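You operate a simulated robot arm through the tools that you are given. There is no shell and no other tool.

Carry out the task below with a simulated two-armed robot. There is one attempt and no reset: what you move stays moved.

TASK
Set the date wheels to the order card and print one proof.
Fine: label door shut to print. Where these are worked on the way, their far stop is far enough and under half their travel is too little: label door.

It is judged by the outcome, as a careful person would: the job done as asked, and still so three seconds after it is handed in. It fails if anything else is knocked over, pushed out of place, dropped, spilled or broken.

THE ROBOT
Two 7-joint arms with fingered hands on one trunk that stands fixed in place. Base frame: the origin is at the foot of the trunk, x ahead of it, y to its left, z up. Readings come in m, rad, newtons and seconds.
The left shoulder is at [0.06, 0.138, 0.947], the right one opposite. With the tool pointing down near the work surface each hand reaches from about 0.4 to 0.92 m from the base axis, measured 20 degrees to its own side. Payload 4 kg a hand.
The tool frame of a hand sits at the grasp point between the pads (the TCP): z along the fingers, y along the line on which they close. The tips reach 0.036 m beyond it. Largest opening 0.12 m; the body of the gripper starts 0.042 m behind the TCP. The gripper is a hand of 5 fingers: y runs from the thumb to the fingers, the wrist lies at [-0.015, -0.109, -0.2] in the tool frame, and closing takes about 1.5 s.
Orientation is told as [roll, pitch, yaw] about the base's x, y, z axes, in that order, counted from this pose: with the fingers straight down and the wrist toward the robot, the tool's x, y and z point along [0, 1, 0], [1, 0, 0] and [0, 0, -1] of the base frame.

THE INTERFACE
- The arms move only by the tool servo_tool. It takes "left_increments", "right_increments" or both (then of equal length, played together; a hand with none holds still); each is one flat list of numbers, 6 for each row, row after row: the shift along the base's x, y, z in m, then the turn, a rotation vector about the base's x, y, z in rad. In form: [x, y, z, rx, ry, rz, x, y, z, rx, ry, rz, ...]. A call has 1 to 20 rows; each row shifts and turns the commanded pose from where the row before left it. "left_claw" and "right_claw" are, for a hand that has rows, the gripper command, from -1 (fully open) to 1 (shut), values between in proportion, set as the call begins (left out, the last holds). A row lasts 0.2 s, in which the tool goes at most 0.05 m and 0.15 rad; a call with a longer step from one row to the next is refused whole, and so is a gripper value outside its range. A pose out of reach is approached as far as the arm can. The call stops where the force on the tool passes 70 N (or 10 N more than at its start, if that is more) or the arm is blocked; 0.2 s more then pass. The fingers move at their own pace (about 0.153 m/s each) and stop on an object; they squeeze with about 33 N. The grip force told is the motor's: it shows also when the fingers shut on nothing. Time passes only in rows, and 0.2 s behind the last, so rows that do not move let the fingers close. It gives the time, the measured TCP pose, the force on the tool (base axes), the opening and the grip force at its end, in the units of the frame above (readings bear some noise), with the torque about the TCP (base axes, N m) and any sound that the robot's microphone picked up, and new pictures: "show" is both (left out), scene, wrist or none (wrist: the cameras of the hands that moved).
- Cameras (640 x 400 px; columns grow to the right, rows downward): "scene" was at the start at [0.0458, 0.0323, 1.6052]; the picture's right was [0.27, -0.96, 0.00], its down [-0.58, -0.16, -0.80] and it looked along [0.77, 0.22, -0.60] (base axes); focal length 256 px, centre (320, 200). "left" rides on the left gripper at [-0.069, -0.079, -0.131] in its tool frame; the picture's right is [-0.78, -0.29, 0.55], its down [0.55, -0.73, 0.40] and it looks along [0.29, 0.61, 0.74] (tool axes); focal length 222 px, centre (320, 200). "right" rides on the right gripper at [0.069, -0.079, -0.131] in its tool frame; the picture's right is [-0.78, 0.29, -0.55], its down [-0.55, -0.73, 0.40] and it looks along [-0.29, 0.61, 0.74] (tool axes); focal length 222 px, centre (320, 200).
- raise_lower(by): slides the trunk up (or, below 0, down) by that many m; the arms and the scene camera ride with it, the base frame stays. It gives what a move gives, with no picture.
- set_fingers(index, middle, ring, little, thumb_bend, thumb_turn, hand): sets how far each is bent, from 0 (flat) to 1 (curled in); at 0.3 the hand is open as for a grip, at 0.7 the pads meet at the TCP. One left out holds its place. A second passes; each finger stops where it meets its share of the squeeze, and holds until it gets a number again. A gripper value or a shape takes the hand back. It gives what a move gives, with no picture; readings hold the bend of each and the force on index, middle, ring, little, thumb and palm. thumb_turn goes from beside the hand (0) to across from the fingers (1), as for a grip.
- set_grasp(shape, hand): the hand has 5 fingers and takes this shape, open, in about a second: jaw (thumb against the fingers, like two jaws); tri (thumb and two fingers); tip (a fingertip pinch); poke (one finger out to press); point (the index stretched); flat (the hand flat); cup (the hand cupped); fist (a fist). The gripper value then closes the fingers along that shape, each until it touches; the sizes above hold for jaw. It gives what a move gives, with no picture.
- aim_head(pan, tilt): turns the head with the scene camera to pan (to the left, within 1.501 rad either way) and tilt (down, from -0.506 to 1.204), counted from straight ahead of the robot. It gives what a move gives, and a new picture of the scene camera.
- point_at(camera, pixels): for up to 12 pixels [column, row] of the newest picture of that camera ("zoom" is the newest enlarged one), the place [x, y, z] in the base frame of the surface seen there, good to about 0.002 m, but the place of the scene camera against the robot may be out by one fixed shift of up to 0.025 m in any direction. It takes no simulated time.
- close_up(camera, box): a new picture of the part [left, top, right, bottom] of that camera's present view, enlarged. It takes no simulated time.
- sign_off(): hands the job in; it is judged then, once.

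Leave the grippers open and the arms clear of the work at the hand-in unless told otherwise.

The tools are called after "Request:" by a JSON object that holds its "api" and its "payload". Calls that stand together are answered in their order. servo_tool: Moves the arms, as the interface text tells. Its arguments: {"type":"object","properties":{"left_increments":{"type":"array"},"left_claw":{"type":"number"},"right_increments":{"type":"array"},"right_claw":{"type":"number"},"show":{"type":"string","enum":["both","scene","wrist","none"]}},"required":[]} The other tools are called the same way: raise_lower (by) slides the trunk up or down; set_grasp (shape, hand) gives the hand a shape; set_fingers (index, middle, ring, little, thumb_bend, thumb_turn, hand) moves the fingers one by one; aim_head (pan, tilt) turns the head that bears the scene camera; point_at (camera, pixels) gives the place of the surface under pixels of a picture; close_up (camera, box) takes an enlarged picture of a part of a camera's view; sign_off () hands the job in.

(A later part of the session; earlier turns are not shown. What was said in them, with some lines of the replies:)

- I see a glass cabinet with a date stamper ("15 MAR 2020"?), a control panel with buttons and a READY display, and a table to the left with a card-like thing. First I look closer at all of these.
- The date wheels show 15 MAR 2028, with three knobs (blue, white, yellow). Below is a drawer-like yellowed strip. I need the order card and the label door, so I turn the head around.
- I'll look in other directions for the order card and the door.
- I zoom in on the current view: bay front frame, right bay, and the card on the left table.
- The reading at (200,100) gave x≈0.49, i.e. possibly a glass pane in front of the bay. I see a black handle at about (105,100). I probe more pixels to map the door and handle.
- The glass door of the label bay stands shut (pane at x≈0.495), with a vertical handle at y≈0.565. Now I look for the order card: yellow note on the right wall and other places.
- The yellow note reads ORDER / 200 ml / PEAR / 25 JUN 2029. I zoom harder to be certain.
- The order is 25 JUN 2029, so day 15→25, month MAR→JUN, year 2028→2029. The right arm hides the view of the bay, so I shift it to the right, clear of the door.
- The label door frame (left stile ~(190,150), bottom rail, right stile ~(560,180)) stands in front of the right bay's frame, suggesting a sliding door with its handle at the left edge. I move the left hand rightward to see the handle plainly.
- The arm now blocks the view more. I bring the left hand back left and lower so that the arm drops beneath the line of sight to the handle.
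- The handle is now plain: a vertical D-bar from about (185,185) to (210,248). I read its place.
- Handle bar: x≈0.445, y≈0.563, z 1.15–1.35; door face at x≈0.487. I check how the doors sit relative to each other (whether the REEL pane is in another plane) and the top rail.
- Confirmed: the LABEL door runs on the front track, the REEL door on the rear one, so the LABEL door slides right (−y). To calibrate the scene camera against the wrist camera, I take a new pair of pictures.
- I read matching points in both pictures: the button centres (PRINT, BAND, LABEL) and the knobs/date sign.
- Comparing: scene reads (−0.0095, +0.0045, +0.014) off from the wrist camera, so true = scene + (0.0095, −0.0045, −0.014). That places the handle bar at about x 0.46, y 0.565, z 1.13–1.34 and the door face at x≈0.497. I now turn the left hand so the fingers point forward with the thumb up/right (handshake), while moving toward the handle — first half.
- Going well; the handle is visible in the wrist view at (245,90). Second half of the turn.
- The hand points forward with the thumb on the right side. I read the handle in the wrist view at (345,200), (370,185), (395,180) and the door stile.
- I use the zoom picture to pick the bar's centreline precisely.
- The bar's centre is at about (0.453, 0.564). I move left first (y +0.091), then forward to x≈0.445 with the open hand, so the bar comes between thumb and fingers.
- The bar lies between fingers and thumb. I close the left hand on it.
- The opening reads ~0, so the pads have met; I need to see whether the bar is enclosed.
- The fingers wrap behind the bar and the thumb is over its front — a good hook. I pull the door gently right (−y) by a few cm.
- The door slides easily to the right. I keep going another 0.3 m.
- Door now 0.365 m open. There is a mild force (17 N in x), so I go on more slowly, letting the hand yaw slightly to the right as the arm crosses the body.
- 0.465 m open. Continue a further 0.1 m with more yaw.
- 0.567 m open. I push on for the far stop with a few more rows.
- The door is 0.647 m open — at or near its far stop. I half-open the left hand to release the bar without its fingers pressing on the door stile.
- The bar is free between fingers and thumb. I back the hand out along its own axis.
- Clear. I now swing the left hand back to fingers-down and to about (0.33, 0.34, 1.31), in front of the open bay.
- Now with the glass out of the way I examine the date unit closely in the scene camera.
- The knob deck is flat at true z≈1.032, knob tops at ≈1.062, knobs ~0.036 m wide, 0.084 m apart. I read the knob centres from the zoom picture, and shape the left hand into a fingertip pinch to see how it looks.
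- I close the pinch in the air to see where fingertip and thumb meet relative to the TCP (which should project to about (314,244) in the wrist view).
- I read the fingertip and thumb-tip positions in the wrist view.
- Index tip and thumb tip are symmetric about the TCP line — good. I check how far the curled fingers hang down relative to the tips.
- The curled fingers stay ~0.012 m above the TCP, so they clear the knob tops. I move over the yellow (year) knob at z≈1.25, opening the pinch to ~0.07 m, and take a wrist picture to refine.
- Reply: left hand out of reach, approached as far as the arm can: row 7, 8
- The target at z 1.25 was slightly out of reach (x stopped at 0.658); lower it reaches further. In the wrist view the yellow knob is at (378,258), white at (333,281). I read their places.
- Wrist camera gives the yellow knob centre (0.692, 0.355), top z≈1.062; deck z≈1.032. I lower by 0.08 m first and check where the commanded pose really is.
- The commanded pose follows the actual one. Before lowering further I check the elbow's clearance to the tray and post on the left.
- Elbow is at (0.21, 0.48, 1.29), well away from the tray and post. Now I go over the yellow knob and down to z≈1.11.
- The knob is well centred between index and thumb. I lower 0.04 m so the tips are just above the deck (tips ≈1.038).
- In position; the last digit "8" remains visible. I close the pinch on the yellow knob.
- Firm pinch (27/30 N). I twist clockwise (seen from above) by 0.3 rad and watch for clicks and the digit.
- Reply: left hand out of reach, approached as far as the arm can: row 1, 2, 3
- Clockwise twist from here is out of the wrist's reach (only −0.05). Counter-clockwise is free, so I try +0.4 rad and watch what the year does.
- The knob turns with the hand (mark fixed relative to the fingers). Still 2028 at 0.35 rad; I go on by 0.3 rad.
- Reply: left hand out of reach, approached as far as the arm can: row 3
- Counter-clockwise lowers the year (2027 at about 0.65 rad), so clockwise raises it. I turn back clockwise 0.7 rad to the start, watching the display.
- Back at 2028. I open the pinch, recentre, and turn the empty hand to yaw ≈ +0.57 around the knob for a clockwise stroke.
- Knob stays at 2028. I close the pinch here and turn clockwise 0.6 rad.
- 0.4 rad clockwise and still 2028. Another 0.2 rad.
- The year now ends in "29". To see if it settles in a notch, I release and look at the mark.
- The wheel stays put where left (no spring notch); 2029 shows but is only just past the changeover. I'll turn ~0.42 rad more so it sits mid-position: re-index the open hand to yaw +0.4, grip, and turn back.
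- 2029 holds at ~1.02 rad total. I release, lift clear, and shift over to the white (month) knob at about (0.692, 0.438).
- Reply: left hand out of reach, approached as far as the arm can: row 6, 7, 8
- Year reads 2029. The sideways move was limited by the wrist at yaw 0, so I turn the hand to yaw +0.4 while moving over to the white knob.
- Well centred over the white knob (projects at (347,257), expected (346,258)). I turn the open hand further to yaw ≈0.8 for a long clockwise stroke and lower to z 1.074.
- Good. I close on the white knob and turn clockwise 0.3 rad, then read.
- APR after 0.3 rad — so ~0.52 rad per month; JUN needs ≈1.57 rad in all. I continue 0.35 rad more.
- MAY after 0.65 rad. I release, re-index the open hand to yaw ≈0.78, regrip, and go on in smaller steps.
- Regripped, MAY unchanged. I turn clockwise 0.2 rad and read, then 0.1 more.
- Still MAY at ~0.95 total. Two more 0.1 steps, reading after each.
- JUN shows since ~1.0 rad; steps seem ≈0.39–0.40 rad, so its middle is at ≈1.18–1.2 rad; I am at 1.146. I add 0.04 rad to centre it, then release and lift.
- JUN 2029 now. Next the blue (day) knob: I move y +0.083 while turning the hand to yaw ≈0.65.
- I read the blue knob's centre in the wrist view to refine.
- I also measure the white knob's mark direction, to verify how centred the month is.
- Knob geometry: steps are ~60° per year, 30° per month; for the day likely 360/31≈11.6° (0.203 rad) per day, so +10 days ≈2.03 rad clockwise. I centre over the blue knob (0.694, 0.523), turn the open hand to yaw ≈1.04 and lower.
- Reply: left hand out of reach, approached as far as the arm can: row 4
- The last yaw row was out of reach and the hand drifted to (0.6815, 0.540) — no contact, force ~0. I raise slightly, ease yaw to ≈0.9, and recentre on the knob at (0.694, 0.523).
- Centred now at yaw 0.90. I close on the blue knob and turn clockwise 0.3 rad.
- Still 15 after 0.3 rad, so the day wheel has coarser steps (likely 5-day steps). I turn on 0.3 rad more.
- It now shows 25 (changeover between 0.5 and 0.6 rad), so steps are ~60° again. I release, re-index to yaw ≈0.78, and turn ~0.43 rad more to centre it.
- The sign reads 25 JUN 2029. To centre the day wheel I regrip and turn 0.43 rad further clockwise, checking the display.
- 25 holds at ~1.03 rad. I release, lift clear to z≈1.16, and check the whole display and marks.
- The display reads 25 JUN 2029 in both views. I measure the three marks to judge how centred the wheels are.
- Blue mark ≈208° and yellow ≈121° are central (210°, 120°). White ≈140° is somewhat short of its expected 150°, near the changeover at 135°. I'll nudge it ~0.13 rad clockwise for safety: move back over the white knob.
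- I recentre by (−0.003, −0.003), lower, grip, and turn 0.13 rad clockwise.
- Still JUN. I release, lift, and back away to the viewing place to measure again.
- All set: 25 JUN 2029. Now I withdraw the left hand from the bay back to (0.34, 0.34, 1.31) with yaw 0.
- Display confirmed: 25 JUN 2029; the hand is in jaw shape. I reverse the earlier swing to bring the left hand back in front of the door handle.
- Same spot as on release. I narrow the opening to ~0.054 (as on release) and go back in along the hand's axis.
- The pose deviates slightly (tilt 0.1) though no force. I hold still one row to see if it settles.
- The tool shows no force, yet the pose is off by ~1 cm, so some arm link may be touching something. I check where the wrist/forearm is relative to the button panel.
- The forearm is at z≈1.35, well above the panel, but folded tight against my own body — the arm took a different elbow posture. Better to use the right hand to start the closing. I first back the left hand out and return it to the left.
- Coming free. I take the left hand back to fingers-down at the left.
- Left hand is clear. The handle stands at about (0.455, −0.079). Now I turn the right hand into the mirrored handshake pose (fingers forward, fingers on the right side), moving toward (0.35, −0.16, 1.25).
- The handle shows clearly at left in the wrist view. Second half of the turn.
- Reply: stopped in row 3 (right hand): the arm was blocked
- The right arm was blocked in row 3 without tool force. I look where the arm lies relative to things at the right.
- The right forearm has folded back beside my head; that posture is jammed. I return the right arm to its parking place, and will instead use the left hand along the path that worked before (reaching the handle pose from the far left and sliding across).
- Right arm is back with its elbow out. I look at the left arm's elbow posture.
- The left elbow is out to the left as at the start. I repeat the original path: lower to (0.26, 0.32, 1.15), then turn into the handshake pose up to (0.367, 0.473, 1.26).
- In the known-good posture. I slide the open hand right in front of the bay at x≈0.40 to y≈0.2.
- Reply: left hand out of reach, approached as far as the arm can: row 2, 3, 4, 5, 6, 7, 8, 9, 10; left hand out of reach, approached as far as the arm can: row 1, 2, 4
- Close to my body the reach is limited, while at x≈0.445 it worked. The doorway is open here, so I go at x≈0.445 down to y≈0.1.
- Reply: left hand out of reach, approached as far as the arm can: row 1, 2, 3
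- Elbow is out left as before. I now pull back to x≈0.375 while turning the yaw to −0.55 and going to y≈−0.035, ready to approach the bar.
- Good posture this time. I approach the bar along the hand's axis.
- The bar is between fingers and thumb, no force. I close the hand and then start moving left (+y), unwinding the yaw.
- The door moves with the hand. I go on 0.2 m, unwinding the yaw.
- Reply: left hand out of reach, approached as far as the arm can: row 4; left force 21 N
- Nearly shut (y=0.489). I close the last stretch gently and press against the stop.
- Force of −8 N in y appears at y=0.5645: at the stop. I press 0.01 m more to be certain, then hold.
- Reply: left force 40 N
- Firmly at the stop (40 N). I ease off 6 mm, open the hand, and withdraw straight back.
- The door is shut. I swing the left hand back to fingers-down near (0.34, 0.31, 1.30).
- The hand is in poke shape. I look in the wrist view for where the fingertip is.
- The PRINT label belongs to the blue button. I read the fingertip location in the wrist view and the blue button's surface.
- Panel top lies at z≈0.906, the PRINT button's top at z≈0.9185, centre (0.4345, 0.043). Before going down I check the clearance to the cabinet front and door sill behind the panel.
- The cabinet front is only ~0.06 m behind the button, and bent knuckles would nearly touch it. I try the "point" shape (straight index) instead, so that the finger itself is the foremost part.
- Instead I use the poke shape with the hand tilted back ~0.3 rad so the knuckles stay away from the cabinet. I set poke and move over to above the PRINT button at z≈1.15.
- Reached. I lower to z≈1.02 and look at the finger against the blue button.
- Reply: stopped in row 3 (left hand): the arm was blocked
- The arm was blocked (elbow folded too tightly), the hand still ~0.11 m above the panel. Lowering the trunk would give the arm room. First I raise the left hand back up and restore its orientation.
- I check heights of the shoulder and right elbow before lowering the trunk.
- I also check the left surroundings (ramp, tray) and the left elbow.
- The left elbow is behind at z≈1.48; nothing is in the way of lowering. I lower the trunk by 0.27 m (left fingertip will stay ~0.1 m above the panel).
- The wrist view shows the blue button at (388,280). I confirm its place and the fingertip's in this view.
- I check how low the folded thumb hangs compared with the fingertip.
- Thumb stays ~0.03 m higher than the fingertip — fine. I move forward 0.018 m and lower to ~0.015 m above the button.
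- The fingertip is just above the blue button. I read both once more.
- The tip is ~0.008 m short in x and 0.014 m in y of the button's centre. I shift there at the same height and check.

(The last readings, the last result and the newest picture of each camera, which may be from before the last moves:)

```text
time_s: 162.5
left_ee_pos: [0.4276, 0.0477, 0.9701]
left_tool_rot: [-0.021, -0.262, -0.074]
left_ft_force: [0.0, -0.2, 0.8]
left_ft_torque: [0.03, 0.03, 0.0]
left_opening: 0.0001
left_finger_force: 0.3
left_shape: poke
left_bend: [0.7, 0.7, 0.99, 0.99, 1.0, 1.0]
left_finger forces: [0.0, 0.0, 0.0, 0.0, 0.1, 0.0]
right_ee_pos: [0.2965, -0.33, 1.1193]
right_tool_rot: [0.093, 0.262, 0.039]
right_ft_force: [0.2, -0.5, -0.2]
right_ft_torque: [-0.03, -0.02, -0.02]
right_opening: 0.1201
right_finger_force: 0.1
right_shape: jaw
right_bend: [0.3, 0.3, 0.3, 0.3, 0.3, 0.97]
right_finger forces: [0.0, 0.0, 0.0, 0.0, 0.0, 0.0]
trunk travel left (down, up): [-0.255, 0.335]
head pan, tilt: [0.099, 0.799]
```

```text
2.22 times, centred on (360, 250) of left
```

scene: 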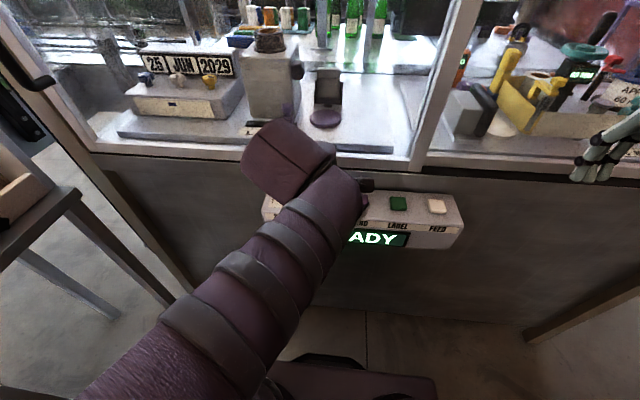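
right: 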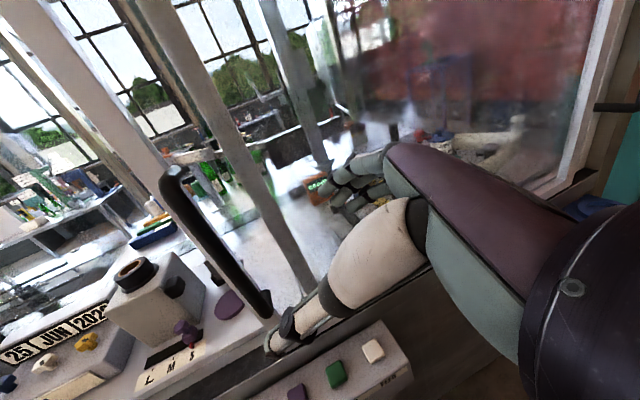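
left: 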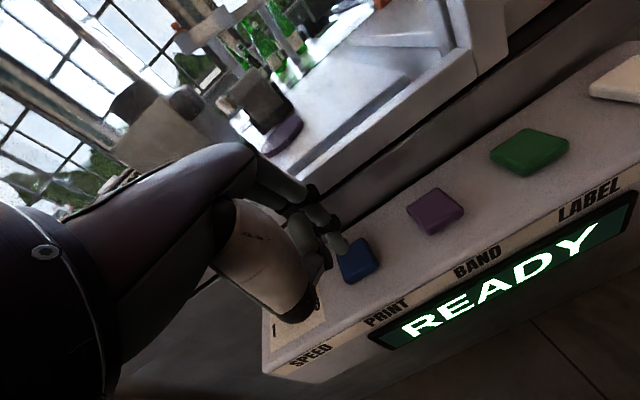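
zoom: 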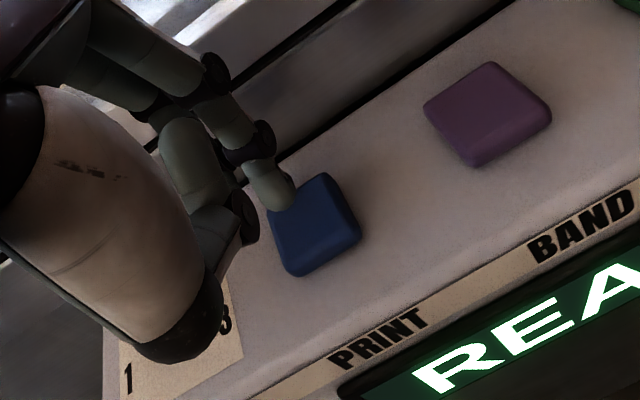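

The tip will land on the button's centre. I press down slowly: 4 rows of 6 mm.

Request:
{"api": "servo_tool", "payload": {"left_increments": [0, 0, -0.006, 0, 0, 0, 0, 0, -0.006, 0, 0, 0, 0, 0, -0.006, 0, 0, 0, 0, 0, -0.006, 0, 0, 0], "show": "both"}}

Request:
{"api": "close_up", "payload": {"camera": "left", "box": [260, 160, 460, 340]}}

```text
time_s: 163.5
left_ee_pos: [0.4252, 0.0411, 0.9479]
left_tool_rot: [-0.035, -0.26, -0.09]
left_ft_force: [0.6, 0.2, 6.9]
left_ft_torque: [0.12, -0.04, -0.01]
left_opening: 0.0002
left_finger_force: 0.0
left_shape: poke
left_bend: [0.7, 0.7, 0.99, 0.99, 1.0, 1.0]
left_finger forces: [0.1, 7.3, 0.0, 0.0, 0.0, 0.0]
right_ee_pos: [0.2969, -0.3299, 1.12]
right_tool_rot: [0.093, 0.261, 0.04]
right_ft_force: [-0.9, -0.2, 0.3]
right_ft_torque: [0.03, -0.02, -0.01]
right_opening: 0.1199
right_finger_force: 0.1
right_shape: jaw
right_bend: [0.3, 0.3, 0.3, 0.3, 0.3, 0.97]
right_finger forces: [0.0, 0.0, 0.0, 0.0, 0.0, 0.0]
trunk travel left (down, up): [-0.255, 0.335]
head pan, tilt: [0.099, 0.799]
heard: click
```

scene: 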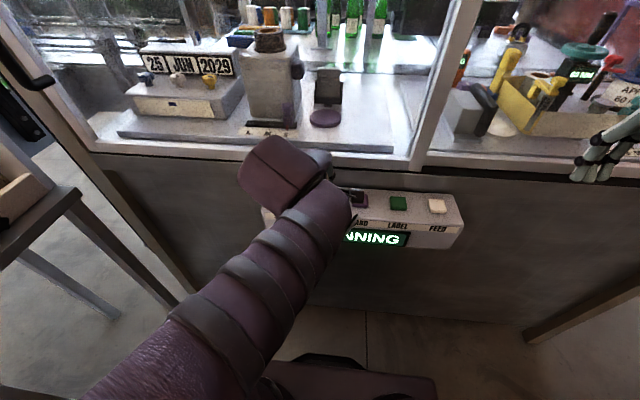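
left: 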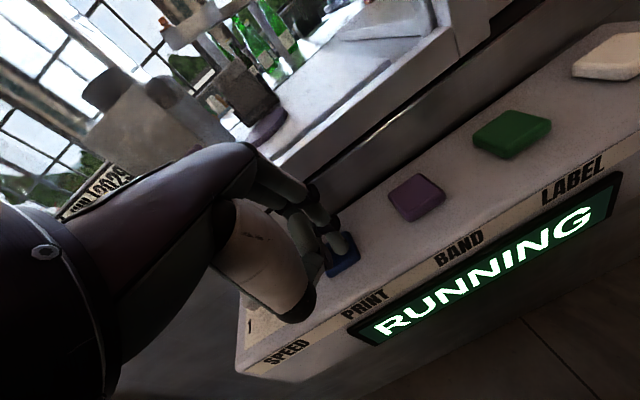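

```text
2.22 times, centred on (360, 250) of left
```

zoom: 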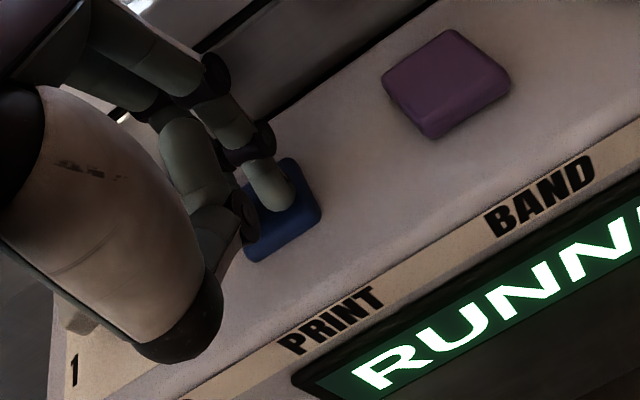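

A click was heard and the display reads RUNNING — the press took. I lift the finger straight up at once so it is pressed only once.

Request:
{"api": "servo_tool", "payload": {"left_increments": [0, 0, 0.02, 0, 0, 0, 0, 0, 0.03, 0, 0, 0, 0, 0, 0.03, 0, 0, 0], "show": "both"}}

```text
time_s: 164.3
left_ee_pos: [0.4309, 0.0619, 1.0295]
left_tool_rot: [0.013, -0.283, -0.034]
left_ft_force: [-0.7, -0.9, 1.1]
left_ft_torque: [0.0, 0.01, 0.06]
left_opening: 0.0
left_finger_force: 0.0
left_shape: poke
left_bend: [0.7, 0.7, 0.99, 0.99, 1.0, 1.0]
left_finger forces: [0.0, 0.0, 0.0, 0.0, 0.0, 0.0]
right_ee_pos: [0.297, -0.33, 1.1185]
right_tool_rot: [0.093, 0.263, 0.038]
right_ft_force: [0.8, 0.4, 0.1]
right_ft_torque: [0.01, 0.0, 0.01]
right_opening: 0.1201
right_finger_force: 0.0
right_shape: jaw
right_bend: [0.3, 0.3, 0.3, 0.3, 0.3, 0.97]
right_finger forces: [0.0, 0.0, 0.0, 0.0, 0.0, 0.1]
trunk travel left (down, up): [-0.255, 0.335]
head pan, tilt: [0.099, 0.799]
```

scene: 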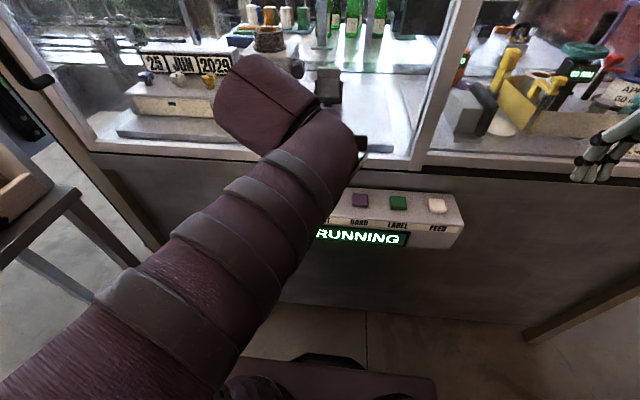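
left: 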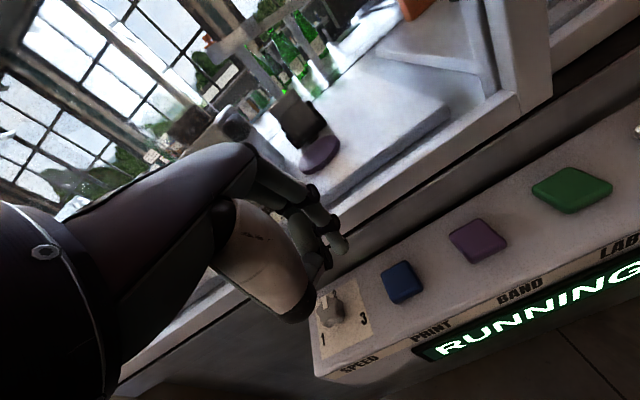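

Display: RUNNING. I move the left hand up and to the left, away from the panel, and watch the display.

Request:
{"api": "servo_tool", "payload": {"left_increments": [-0.01, 0.01, 0.03, 0, 0.03, 0, -0.01, 0.02, 0.03, 0, 0.05, 0, -0.01, 0.03, 0.02, 0, 0.05, 0, -0.01, 0.03, 0.02, 0, 0.05, 0, -0.01, 0.03, 0, 0, 0.05, 0, -0.01, 0.03, 0, 0, 0.05, 0, -0.01, 0.03, 0, 0, 0, 0, 0, 0.03, 0, 0, 0, 0], "show": "scene"}}

```text
time_s: 166.1
left_ee_pos: [0.3599, 0.2711, 1.1303]
left_tool_rot: [-0.002, -0.002, -0.035]
left_ft_force: [-0.2, -0.2, -0.9]
left_ft_torque: [0.04, -0.02, 0.01]
left_opening: 0.0
left_finger_force: 0.0
left_shape: poke
left_bend: [0.7, 0.7, 0.99, 0.99, 1.0, 1.0]
left_finger forces: [0.1, 0.0, 0.0, 0.0, 0.1, 0.0]
right_ee_pos: [0.2965, -0.3297, 1.1191]
right_tool_rot: [0.095, 0.262, 0.041]
right_ft_force: [-0.1, -0.3, 0.3]
right_ft_torque: [-0.02, 0.04, 0.01]
right_opening: 0.12
right_finger_force: 0.0
right_shape: jaw
right_bend: [0.3, 0.3, 0.3, 0.3, 0.3, 0.97]
right_finger forces: [0.0, 0.0, 0.0, 0.1, 0.0, 0.0]
trunk travel left (down, up): [-0.255, 0.335]
head pan, tilt: [0.099, 0.799]
```

scene: 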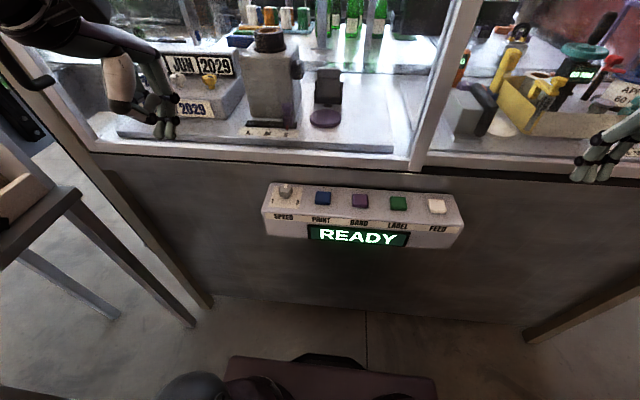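

The display is READY again and a printed strip shows "…2029" on the front of the date unit. I open the hand (jaw shape) and zoom in on the proof.

Request:
{"api": "set_grasp", "payload": {"hand": "left", "shape": "jaw"}}

Request:
{"api": "servo_tool", "payload": {"left_increments": [-0.02, 0.01, 0.03, 0, 0, 0.03, -0.02, 0.01, 0.03, 0, 0, 0, -0.02, 0.01, 0.03, 0, 0, 0, -0.02, 0.01, 0.02, 0, 0, 0], "left_claw": -1, "show": "scene"}}

Request:
{"api": "aim_head", "payload": {"pan": 0.4, "tilt": 0.5}}

```text
time_s: 167.0
left_ee_pos: [0.3595, 0.2707, 1.1313]
left_tool_rot: [-0.002, -0.004, -0.034]
left_ft_force: [-0.2, -0.1, -0.3]
left_ft_torque: [-0.01, -0.01, -0.01]
left_opening: 0.1199
left_finger_force: 0.1
left_shape: jaw
left_bend: [0.3, 0.3, 0.3, 0.3, 0.3, 0.97]
left_finger forces: [0.0, 0.0, 0.0, 0.1, 0.1, 0.0]
right_ee_pos: [0.2962, -0.3301, 1.1203]
right_tool_rot: [0.093, 0.261, 0.04]
right_ft_force: [0.2, -0.6, -0.3]
right_ft_torque: [0.0, 0.07, 0.0]
right_opening: 0.1197
right_finger_force: 0.1
right_shape: jaw
right_bend: [0.3, 0.3, 0.3, 0.3, 0.3, 0.97]
right_finger forces: [0.0, 0.0, 0.0, 0.1, 0.0, 0.0]
trunk travel left (down, up): [-0.255, 0.335]
head pan, tilt: [0.099, 0.799]
```

```text
time_s: 168.0
left_ee_pos: [0.2805, 0.3111, 1.2417]
left_tool_rot: [-0.001, -0.004, -0.004]
left_ft_force: [0.4, -0.5, 0.0]
left_ft_torque: [0.01, 0.0, -0.03]
left_opening: 0.1199
left_finger_force: 0.1
left_shape: jaw
left_bend: [0.3, 0.3, 0.3, 0.3, 0.3, 0.97]
left_finger forces: [0.0, 0.0, 0.0, 0.0, 0.0, 0.0]
right_ee_pos: [0.297, -0.3297, 1.119]
right_tool_rot: [0.093, 0.261, 0.04]
right_ft_force: [0.1, -0.9, 0.0]
right_ft_torque: [0.02, 0.01, -0.01]
right_opening: 0.1198
right_finger_force: 0.2
right_shape: jaw
right_bend: [0.3, 0.3, 0.3, 0.3, 0.3, 0.97]
right_finger forces: [0.0, 0.0, 0.0, 0.0, 0.1, 0.0]
trunk travel left (down, up): [-0.255, 0.335]
head pan, tilt: [0.099, 0.799]
```

scene: 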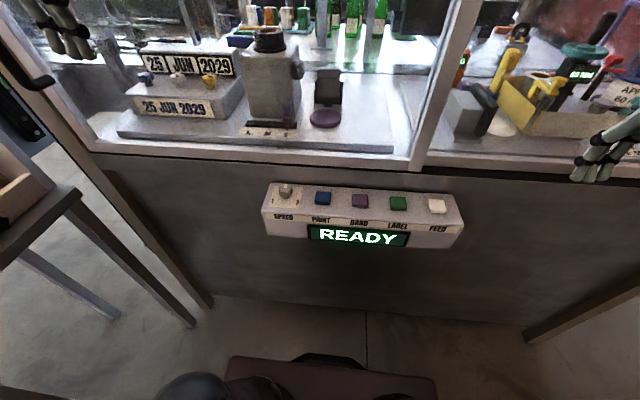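

```text
time_s: 168.8
left_ee_pos: [0.2802, 0.3115, 1.2411]
left_tool_rot: [-0.002, -0.003, -0.005]
left_ft_force: [0.4, 0.3, 0.7]
left_ft_torque: [0.03, 0.03, 0.01]
left_opening: 0.12
left_finger_force: 0.2
left_shape: jaw
left_bend: [0.3, 0.3, 0.3, 0.3, 0.3, 0.97]
left_finger forces: [0.0, 0.0, 0.0, 0.0, 0.1, 0.0]
right_ee_pos: [0.297, -0.3302, 1.1195]
right_tool_rot: [0.095, 0.261, 0.04]
right_ft_force: [0.4, 0.5, -0.1]
right_ft_torque: [-0.02, 0.01, 0.01]
right_opening: 0.1199
right_finger_force: 0.0
right_shape: jaw
right_bend: [0.3, 0.3, 0.3, 0.3, 0.3, 0.97]
right_finger forces: [0.0, 0.1, 0.0, 0.1, 0.1, 0.0]
trunk travel left (down, up): [-0.255, 0.335]
head pan, tilt: [0.4, 0.499]
```

scene: 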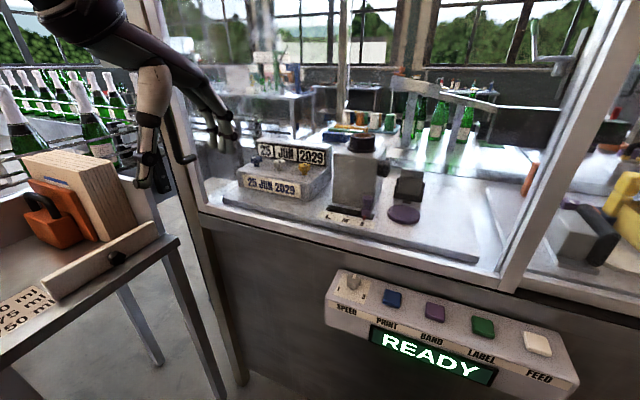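

Request:
{"api": "close_up", "payload": {"camera": "scene", "box": [210, 130, 350, 220]}}

Request:
{"api": "close_up", "payload": {"camera": "scene", "box": [100, 0, 260, 240]}}

Request:
{"api": "point_at", "payload": {"camera": "scene", "pixels": [[188, 158], [180, 140], [205, 205], [500, 290]]}}

```text
4.44 times, centred on (280, 175) of scene
```

zoom: 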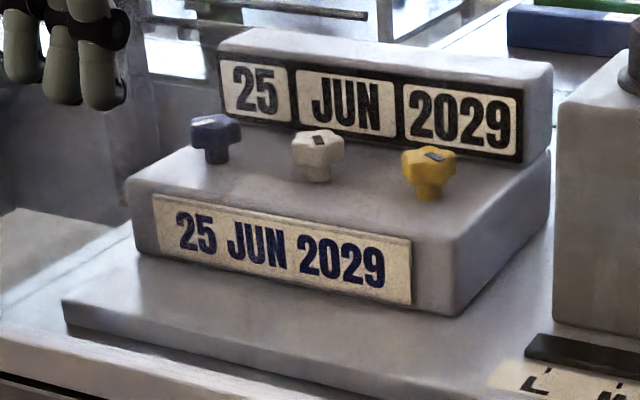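

```text
1.67 times, centred on (180, 120) of scene
```

zoom: 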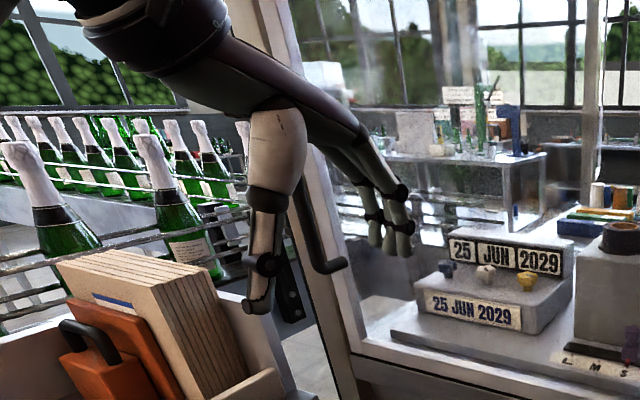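

```text
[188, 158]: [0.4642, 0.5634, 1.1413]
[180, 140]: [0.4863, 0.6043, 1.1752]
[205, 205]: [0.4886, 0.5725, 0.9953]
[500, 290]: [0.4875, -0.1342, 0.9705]
```

The proof reads "25 JUN 2029", and the wheels show the same date. The door handle is back at its shut place (y≈0.563) and the display reads READY. Both hands are open and clear of the work, so I hand the job in.

Request:
{"api": "sign_off", "payload": {}}

```text
The job is handed in.
```

The date wheels are set to the order card, and one proof is printed. The card reads 25 JUN 2029, the wheels show that date, and the printed strip on the front of the date unit reads "25 JUN 2029".

- **Door:** I slid the label door open to reach the knobs, then shut it firmly against its stop before printing.
- **Print:** I pressed PRINT once. The display went to RUNNING and then back to READY.
- **Left as is:** The trunk is 0.27 m lower than at the start, because the arm needed room to reach the button. Both hands are open and clear of the work. I saw nothing knocked over or moved out of place.
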